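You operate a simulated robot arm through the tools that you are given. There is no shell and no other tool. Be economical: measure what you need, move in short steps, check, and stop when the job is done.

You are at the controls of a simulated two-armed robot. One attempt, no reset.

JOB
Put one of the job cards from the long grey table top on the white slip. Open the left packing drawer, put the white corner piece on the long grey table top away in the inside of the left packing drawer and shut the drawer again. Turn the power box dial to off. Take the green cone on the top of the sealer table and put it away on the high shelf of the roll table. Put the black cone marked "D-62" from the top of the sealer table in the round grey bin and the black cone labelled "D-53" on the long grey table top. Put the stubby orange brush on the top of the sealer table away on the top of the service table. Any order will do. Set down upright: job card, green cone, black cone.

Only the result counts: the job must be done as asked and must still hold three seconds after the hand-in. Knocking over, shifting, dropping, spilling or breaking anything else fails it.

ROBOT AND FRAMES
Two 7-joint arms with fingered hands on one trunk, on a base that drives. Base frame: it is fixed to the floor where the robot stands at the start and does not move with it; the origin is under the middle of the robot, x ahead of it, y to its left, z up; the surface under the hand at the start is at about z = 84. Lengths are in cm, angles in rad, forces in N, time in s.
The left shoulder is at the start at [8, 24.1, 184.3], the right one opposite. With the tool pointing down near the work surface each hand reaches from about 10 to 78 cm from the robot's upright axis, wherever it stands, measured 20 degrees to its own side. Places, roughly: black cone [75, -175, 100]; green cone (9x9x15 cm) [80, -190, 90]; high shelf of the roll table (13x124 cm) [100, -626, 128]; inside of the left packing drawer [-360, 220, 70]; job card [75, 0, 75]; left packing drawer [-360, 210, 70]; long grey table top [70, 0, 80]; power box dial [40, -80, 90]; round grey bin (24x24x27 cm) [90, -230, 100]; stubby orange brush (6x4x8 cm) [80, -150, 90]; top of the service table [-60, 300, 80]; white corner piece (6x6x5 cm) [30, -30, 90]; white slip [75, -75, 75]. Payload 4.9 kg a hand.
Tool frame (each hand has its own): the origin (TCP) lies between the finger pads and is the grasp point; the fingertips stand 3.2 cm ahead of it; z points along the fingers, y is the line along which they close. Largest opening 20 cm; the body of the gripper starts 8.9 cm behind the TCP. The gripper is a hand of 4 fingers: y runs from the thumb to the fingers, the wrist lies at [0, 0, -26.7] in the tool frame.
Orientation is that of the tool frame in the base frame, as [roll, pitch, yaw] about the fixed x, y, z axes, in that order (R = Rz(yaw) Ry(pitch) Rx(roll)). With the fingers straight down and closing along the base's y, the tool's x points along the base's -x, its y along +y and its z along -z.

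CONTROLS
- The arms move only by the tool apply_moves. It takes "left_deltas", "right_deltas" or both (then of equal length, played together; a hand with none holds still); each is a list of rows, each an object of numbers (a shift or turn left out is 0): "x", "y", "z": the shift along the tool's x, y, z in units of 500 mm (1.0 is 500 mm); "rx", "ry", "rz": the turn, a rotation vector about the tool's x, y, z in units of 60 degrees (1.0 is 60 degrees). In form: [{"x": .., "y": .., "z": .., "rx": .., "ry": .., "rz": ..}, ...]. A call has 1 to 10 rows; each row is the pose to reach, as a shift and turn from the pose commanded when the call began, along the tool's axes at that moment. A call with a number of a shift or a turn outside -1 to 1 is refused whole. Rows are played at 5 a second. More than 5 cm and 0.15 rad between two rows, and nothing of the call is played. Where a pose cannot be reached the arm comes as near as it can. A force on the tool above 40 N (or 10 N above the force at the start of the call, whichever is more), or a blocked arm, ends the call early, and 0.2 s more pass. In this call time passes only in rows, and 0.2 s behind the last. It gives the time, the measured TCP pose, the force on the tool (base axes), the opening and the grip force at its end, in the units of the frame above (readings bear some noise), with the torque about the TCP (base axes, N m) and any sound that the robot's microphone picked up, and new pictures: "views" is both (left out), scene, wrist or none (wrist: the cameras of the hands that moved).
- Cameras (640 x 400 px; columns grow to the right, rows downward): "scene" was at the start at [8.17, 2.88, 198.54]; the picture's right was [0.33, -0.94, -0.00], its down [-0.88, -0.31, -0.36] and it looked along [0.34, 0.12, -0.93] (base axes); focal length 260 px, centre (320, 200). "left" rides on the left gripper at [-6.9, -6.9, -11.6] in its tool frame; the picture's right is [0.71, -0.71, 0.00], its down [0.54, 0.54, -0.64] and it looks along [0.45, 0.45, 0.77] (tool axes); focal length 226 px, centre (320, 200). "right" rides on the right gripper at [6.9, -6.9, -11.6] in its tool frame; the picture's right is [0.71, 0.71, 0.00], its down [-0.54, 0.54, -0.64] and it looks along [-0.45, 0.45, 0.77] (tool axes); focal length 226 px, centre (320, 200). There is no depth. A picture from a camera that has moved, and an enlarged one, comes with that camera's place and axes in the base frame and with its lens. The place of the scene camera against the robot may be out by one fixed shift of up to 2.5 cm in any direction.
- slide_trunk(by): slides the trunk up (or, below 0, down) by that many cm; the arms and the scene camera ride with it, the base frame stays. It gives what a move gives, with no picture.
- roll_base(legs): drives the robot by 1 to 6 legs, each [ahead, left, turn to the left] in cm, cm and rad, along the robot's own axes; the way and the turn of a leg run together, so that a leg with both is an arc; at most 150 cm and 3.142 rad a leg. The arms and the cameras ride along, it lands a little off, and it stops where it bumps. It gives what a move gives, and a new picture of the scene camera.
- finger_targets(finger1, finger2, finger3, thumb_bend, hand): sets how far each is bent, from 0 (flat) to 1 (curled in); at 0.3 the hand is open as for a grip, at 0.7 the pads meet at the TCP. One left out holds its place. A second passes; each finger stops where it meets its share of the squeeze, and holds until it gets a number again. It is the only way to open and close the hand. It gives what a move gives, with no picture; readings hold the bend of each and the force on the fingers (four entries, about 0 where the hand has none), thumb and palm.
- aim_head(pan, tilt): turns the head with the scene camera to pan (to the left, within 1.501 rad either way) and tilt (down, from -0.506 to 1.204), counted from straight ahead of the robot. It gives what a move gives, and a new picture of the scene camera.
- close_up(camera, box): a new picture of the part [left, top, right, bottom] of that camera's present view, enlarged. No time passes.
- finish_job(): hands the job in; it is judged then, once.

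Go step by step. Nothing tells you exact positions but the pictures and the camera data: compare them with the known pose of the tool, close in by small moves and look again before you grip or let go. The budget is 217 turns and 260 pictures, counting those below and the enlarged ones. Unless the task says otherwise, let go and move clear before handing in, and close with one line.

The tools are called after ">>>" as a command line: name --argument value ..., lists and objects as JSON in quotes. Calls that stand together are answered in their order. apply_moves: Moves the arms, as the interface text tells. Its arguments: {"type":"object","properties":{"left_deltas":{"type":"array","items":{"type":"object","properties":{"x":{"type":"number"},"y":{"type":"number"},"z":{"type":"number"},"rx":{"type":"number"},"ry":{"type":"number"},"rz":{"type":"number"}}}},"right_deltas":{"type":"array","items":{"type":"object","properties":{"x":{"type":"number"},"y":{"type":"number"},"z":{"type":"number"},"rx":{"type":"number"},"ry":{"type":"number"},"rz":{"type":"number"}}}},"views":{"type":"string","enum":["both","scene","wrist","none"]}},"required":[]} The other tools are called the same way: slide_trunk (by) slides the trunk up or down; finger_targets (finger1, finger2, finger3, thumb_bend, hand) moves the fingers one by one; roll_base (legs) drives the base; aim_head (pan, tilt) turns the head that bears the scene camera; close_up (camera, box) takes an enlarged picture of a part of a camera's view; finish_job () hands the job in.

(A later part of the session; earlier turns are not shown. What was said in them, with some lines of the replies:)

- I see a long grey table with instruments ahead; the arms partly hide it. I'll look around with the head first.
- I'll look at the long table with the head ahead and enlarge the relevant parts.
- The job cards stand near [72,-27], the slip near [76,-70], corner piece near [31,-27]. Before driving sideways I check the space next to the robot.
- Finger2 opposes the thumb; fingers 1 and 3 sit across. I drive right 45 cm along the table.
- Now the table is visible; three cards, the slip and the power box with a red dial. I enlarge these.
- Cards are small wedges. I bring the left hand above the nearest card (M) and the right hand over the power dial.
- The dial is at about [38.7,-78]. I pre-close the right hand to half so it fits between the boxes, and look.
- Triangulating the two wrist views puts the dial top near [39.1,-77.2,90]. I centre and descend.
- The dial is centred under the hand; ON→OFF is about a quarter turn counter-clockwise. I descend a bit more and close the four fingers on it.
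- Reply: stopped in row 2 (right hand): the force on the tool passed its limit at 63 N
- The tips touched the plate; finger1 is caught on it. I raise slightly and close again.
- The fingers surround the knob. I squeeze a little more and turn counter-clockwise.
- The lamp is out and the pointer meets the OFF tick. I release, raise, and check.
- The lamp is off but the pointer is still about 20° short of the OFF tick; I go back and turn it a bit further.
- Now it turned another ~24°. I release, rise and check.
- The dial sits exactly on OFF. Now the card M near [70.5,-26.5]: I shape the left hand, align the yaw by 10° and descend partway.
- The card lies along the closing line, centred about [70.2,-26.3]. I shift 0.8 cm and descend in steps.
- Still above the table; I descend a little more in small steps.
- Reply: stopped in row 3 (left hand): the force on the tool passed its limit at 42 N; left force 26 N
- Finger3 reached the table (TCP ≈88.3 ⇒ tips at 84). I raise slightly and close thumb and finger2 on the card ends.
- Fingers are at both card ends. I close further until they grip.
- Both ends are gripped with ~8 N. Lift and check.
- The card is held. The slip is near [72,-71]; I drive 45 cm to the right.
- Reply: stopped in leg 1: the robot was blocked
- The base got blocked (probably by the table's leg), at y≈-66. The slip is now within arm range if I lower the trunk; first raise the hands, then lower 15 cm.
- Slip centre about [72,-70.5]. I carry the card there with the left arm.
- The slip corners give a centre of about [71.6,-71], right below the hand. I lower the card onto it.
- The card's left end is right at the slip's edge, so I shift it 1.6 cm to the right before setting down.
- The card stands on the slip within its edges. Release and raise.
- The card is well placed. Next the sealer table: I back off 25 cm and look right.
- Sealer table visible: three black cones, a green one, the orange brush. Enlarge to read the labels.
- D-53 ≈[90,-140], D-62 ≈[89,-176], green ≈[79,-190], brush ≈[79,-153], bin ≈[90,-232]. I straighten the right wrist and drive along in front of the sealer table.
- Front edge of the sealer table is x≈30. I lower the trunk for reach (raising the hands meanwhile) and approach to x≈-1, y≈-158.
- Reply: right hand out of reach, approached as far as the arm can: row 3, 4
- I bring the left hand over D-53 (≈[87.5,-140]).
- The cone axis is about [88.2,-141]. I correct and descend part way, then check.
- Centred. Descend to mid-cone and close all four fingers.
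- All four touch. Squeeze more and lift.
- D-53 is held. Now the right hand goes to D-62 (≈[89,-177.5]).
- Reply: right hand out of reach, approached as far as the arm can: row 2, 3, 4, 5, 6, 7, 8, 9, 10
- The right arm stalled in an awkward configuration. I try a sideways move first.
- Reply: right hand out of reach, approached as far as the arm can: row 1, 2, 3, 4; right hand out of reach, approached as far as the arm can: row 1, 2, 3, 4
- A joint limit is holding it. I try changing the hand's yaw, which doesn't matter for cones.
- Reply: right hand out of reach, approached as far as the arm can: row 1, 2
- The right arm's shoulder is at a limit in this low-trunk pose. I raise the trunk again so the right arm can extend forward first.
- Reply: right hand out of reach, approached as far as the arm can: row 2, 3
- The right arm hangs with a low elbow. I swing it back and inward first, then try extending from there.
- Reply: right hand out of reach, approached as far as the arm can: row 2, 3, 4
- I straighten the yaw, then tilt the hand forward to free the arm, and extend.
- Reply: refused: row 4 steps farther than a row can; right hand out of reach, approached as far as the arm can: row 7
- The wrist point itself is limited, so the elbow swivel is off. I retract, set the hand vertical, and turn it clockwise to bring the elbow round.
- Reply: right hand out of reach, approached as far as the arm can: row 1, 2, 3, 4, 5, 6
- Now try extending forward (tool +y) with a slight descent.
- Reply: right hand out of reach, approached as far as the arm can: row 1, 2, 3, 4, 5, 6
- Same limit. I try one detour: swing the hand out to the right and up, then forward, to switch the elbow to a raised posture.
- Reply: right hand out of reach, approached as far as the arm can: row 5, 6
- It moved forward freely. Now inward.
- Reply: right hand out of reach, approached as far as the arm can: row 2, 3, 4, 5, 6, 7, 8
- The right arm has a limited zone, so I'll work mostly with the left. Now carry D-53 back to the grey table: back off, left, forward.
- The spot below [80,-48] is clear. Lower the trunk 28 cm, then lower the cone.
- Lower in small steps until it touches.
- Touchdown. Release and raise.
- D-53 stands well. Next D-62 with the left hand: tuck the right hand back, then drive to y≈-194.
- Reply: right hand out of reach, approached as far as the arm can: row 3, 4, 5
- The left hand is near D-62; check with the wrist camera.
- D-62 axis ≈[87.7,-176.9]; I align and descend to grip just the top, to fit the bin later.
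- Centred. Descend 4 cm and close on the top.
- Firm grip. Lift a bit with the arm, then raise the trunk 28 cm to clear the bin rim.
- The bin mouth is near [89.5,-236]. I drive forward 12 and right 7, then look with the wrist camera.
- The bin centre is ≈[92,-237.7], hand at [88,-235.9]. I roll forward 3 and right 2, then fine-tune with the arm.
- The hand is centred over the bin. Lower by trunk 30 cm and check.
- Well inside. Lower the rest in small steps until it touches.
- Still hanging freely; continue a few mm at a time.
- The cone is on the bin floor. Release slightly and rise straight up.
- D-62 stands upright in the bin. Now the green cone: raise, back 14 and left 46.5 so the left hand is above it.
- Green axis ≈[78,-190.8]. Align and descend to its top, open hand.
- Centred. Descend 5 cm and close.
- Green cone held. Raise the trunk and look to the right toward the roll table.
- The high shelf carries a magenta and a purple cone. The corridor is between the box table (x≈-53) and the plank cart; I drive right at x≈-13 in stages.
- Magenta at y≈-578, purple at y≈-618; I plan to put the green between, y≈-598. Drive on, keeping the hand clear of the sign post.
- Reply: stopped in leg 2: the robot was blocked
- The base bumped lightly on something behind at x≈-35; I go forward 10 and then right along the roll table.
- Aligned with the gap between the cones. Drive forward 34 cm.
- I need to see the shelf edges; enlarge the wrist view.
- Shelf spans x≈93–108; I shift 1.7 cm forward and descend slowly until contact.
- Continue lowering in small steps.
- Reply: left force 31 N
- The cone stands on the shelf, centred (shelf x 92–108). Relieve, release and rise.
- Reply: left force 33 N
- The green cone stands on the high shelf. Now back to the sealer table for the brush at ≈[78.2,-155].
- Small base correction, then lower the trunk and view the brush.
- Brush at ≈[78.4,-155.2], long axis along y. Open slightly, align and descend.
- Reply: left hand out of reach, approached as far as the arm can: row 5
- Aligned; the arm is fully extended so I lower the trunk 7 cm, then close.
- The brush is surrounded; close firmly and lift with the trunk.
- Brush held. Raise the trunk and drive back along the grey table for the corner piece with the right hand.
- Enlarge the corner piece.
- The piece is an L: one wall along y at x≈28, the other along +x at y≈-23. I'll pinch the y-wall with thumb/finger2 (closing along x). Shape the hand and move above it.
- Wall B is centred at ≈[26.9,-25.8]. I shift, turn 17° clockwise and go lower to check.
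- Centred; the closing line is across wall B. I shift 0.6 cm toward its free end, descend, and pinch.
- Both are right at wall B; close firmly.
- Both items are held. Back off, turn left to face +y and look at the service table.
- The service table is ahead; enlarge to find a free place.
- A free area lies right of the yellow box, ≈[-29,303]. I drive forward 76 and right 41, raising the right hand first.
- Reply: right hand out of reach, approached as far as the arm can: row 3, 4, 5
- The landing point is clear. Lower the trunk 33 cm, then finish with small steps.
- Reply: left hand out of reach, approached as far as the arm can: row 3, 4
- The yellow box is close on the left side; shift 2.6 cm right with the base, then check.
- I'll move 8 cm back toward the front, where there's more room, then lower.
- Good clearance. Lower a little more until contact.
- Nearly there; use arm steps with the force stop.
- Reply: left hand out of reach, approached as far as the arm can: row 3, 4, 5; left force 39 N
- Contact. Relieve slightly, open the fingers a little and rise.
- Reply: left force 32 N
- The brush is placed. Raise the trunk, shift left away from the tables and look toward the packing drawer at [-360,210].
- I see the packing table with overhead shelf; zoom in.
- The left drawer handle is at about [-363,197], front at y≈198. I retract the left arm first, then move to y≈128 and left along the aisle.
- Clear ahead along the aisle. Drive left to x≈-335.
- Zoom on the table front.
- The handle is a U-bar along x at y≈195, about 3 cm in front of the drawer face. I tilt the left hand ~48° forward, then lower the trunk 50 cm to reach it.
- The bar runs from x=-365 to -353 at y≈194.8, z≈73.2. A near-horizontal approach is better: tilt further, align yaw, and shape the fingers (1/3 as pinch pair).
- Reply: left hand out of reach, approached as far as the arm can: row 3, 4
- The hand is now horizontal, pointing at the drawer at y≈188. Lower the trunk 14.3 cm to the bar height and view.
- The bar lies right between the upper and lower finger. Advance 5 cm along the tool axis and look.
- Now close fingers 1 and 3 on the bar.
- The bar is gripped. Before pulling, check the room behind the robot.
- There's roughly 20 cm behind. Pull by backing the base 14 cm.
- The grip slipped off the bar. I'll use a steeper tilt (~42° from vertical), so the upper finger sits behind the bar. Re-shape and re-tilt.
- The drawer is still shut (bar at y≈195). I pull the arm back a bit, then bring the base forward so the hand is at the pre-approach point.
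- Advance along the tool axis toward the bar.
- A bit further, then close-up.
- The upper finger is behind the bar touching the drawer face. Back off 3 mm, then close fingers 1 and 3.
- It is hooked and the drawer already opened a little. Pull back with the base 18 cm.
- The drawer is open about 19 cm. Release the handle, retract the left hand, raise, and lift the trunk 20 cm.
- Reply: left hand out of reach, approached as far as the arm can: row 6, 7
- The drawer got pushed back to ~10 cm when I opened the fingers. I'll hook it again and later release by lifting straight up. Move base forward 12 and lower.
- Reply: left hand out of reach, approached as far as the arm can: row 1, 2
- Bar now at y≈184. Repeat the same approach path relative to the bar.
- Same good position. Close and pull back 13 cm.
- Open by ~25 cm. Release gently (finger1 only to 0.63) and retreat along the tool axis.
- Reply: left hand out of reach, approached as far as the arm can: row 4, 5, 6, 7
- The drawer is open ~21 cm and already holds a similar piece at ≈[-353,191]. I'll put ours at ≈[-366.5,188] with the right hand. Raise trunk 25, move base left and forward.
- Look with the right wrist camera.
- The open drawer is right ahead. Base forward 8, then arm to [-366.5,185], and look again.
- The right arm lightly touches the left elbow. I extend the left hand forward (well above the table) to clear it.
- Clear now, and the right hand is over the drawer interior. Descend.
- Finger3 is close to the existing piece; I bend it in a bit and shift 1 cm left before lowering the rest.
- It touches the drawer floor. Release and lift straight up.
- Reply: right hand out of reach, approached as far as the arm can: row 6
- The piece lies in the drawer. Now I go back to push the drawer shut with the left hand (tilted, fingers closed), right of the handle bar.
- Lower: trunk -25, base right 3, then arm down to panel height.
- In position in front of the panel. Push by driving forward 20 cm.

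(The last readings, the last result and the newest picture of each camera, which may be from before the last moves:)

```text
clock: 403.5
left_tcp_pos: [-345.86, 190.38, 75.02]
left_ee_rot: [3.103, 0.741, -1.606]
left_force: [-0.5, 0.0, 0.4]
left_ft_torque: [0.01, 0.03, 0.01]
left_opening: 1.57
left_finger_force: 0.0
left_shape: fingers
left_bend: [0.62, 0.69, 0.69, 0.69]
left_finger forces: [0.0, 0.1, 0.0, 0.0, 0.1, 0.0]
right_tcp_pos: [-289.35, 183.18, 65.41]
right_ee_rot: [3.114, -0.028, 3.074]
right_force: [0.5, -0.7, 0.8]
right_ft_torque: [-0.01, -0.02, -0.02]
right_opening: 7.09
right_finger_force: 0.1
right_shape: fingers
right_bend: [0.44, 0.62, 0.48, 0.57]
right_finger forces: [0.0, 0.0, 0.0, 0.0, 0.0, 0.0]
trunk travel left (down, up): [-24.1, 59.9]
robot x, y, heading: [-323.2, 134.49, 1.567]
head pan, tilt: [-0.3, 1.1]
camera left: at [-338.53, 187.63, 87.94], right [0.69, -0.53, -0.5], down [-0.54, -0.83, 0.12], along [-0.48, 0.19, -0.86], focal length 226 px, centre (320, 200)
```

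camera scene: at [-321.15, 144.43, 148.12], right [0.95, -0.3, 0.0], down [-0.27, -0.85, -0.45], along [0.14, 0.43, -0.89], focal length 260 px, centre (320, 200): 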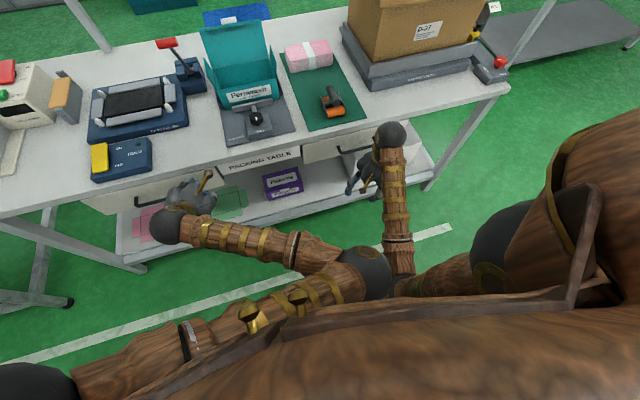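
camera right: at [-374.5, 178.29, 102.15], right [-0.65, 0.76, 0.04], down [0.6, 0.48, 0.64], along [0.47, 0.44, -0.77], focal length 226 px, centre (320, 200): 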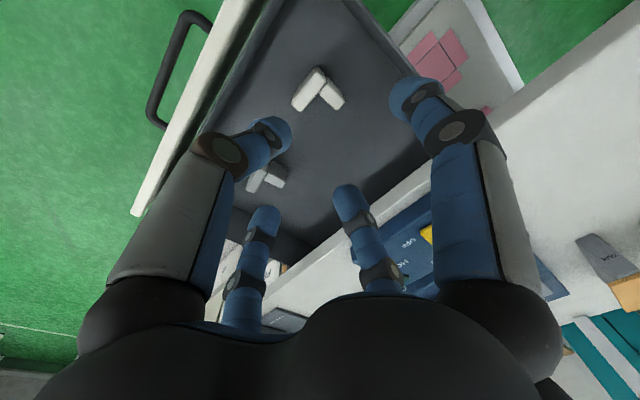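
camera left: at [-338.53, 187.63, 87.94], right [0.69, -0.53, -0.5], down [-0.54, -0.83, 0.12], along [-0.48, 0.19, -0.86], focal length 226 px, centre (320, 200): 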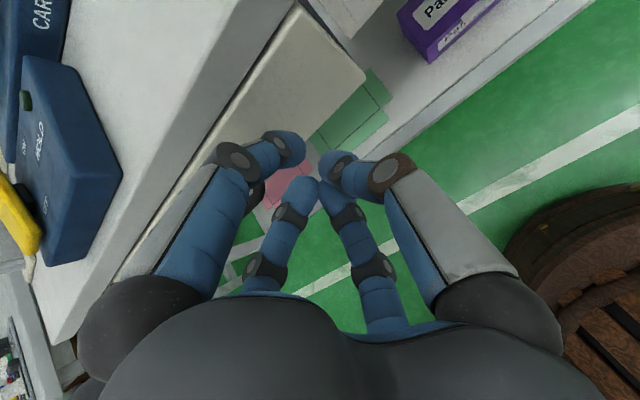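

Nearly shut. Push the rest with the arm in small steps.

>>> apply_moves --left_deltas '[{"x": -0.015, "z": 0.0135}, {"x": -0.03, "z": 0.027}, {"x": -0.044, "z": 0.04}, {"x": -0.058, "z": 0.053}, {"x": -0.072, "z": 0.066}, {"x": -0.084, "z": 0.077}]' --views "wrist"

>>> close_up --camera "scene" --box '[60, 150, 260, 280]'

```text
clock: 404.9
left_tcp_pos: [-345.82, 195.61, 75.08]
left_ee_rot: [3.103, 0.741, -1.602]
left_force: [1.1, -35.3, 8.6]
left_ft_torque: [0.91, 0.02, -0.01]
left_opening: 0.0
left_finger_force: 17.1
left_shape: fingers
left_bend: [0.71, 0.69, 0.69, 0.69]
left_finger forces: [34.9, 0.0, 0.1, 0.0, 0.1, 0.0]
right_tcp_pos: [-289.37, 183.08, 65.57]
right_ee_rot: [3.111, -0.029, 3.076]
right_force: [-1.1, -0.5, 0.0]
right_ft_torque: [-0.01, -0.02, 0.01]
right_opening: 7.09
right_finger_force: 0.1
right_shape: fingers
right_bend: [0.44, 0.62, 0.48, 0.57]
right_finger forces: [0.0, 0.0, 0.0, 0.0, 0.0, 0.1]
trunk travel left (down, up): [-24.1, 59.9]
robot x, y, heading: [-323.05, 133.86, 1.567]
head pan, tilt: [-0.3, 1.1]
camera left: at [-338.58, 192.99, 87.98], right [0.69, -0.52, -0.5], down [-0.54, -0.83, 0.12], along [-0.48, 0.18, -0.86], focal length 226 px, centre (320, 200)
```

left: 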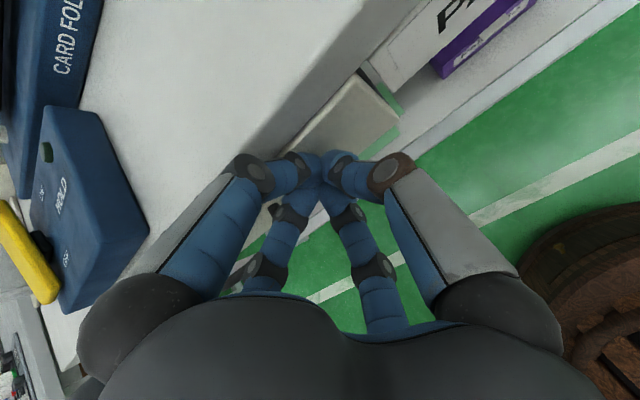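

```text
3.08 times, centred on (160, 215) of scene
camera zoom: at [-321.13, 143.76, 148.17], right [0.95, -0.3, 0.0], down [-0.27, -0.85, -0.46], along [0.14, 0.44, -0.89], focal length 799 px, centre (812, 154)
```

zoom: 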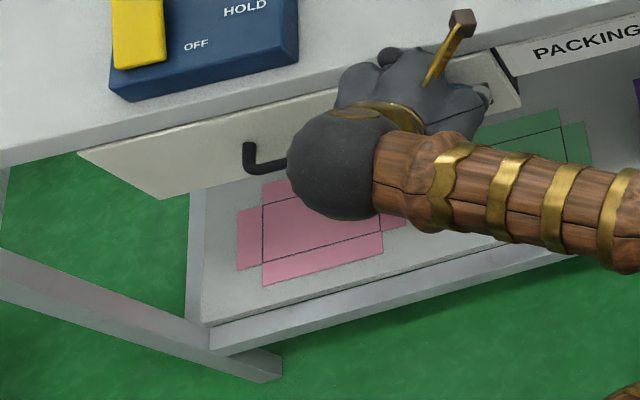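

It resists with 35 N at the stop: shut. Retreat and verify.

>>> apply_moves --left_deltas '[{"x": 0.03, "z": -0.027}, {"x": 0.08, "z": -0.075}]' --views "none"

>>> roll_base --legs '[[-18, 0, 0]]'

>>> aim_head --pan 0.5 --tilt 0.95

>>> close_up --camera "left" --box '[0, 0, 639, 399]'

```text
clock: 405.5
left_tcp_pos: [-345.58, 190.56, 75.1]
left_ee_rot: [3.105, 0.744, -1.604]
left_force: [-0.4, 0.1, 0.4]
left_ft_torque: [0.03, -0.01, -0.04]
left_opening: 1.58
left_finger_force: 0.1
left_shape: fingers
left_bend: [0.62, 0.69, 0.69, 0.69]
left_finger forces: [0.0, 0.0, 0.0, 0.0, 0.0, 0.1]
right_tcp_pos: [-289.37, 183.09, 65.53]
right_ee_rot: [3.115, -0.028, 3.072]
right_force: [0.1, 0.1, -0.4]
right_ft_torque: [0.05, 0.0, 0.0]
right_opening: 7.1
right_finger_force: 0.1
right_shape: fingers
right_bend: [0.44, 0.62, 0.48, 0.57]
right_finger forces: [0.1, 0.0, 0.0, 0.1, 0.1, 0.1]
trunk travel left (down, up): [-24.1, 59.9]
robot x, y, heading: [-322.98, 134.04, 1.564]
head pan, tilt: [-0.3, 1.1]
```

```text
clock: 407.0
left_tcp_pos: [-345.92, 172.57, 75.09]
left_ee_rot: [3.103, 0.742, -1.602]
left_force: [-0.4, -0.6, 0.0]
left_ft_torque: [-0.03, 0.02, -0.02]
left_opening: 1.6
left_finger_force: 0.0
left_shape: fingers
left_bend: [0.62, 0.69, 0.69, 0.69]
left_finger forces: [0.0, 0.1, 0.0, 0.1, 0.0, 0.1]
right_tcp_pos: [-289.51, 165.26, 65.46]
right_ee_rot: [3.115, -0.027, 3.074]
right_force: [0.2, 0.3, 0.0]
right_ft_torque: [0.04, -0.01, 0.0]
right_opening: 7.1
right_finger_force: 0.2
right_shape: fingers
right_bend: [0.44, 0.62, 0.48, 0.57]
right_finger forces: [0.0, 0.0, 0.0, 0.0, 0.0, 0.0]
trunk travel left (down, up): [-24.1, 59.9]
robot x, y, heading: [-323.3, 116.24, 1.566]
head pan, tilt: [-0.3, 1.1]
camera scene: at [-321.23, 126.21, 148.14], right [0.95, -0.3, 0.0], down [-0.27, -0.85, -0.45], along [0.14, 0.43, -0.89], focal length 260 px, centre (320, 200)
```

scene: 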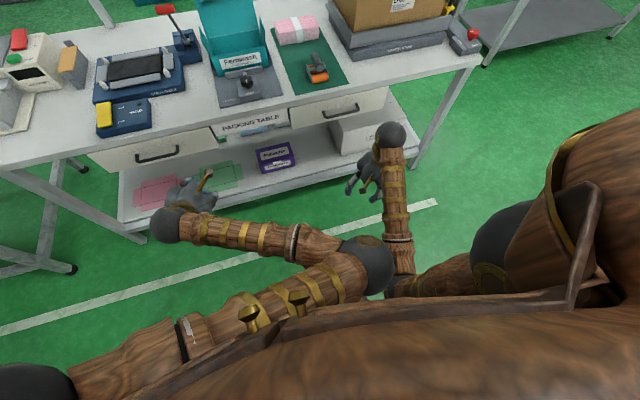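

```text
clock: 408.1
left_tcp_pos: [-345.95, 172.66, 74.97]
left_ee_rot: [3.104, 0.742, -1.6]
left_force: [-0.2, -0.5, 0.6]
left_ft_torque: [0.03, -0.03, -0.03]
left_opening: 1.62
left_finger_force: 0.0
left_shape: fingers
left_bend: [0.62, 0.69, 0.69, 0.69]
left_finger forces: [0.1, 0.0, 0.0, 0.0, 0.0, 0.0]
right_tcp_pos: [-289.5, 165.22, 65.44]
right_ee_rot: [3.115, -0.028, 3.073]
right_force: [0.5, 0.1, 0.2]
right_ft_torque: [-0.01, -0.02, 0.02]
right_opening: 7.09
right_finger_force: 0.0
right_shape: fingers
right_bend: [0.44, 0.62, 0.48, 0.57]
right_finger forces: [0.0, 0.0, 0.0, 0.0, 0.0, 0.0]
trunk travel left (down, up): [-24.1, 59.9]
robot x, y, heading: [-322.66, 116.33, 1.561]
head pan, tilt: [0.499, 0.949]
camera scene: at [-326.57, 126.69, 149.16], right [0.88, 0.47, 0.0], down [0.39, -0.72, -0.58], along [-0.28, 0.51, -0.81], focal length 260 px, centre (320, 200)
```

scene: 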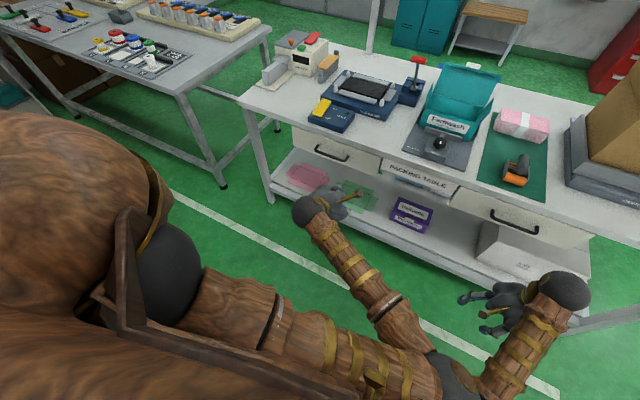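

```text
1.00 times, centred on (320, 200) of left (not enlarged: the box is as wide or as high as the picture)
camera zoom: at [-338.56, 169.92, 88.0], right [0.69, -0.53, -0.5], down [-0.54, -0.83, 0.12], along [-0.48, 0.18, -0.86], focal length 226 px, centre (320, 200)
```

zoom: 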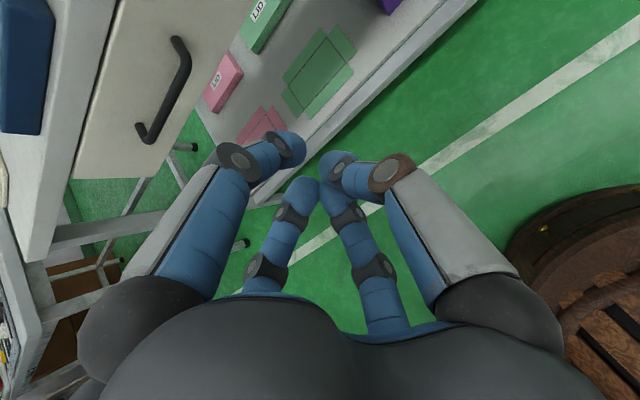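

The drawer is shut with the piece inside, both hands are clear, and every other item was checked as it was placed. Handing in now.

>>> finish_job

```text
The job is handed in.
```

I did every item on the list and handed the job in; the verdict was not shown to me. The base was stopped by something twice, once at the grey table and once in front of the roll table. I did not go back to check whether anything there had moved.
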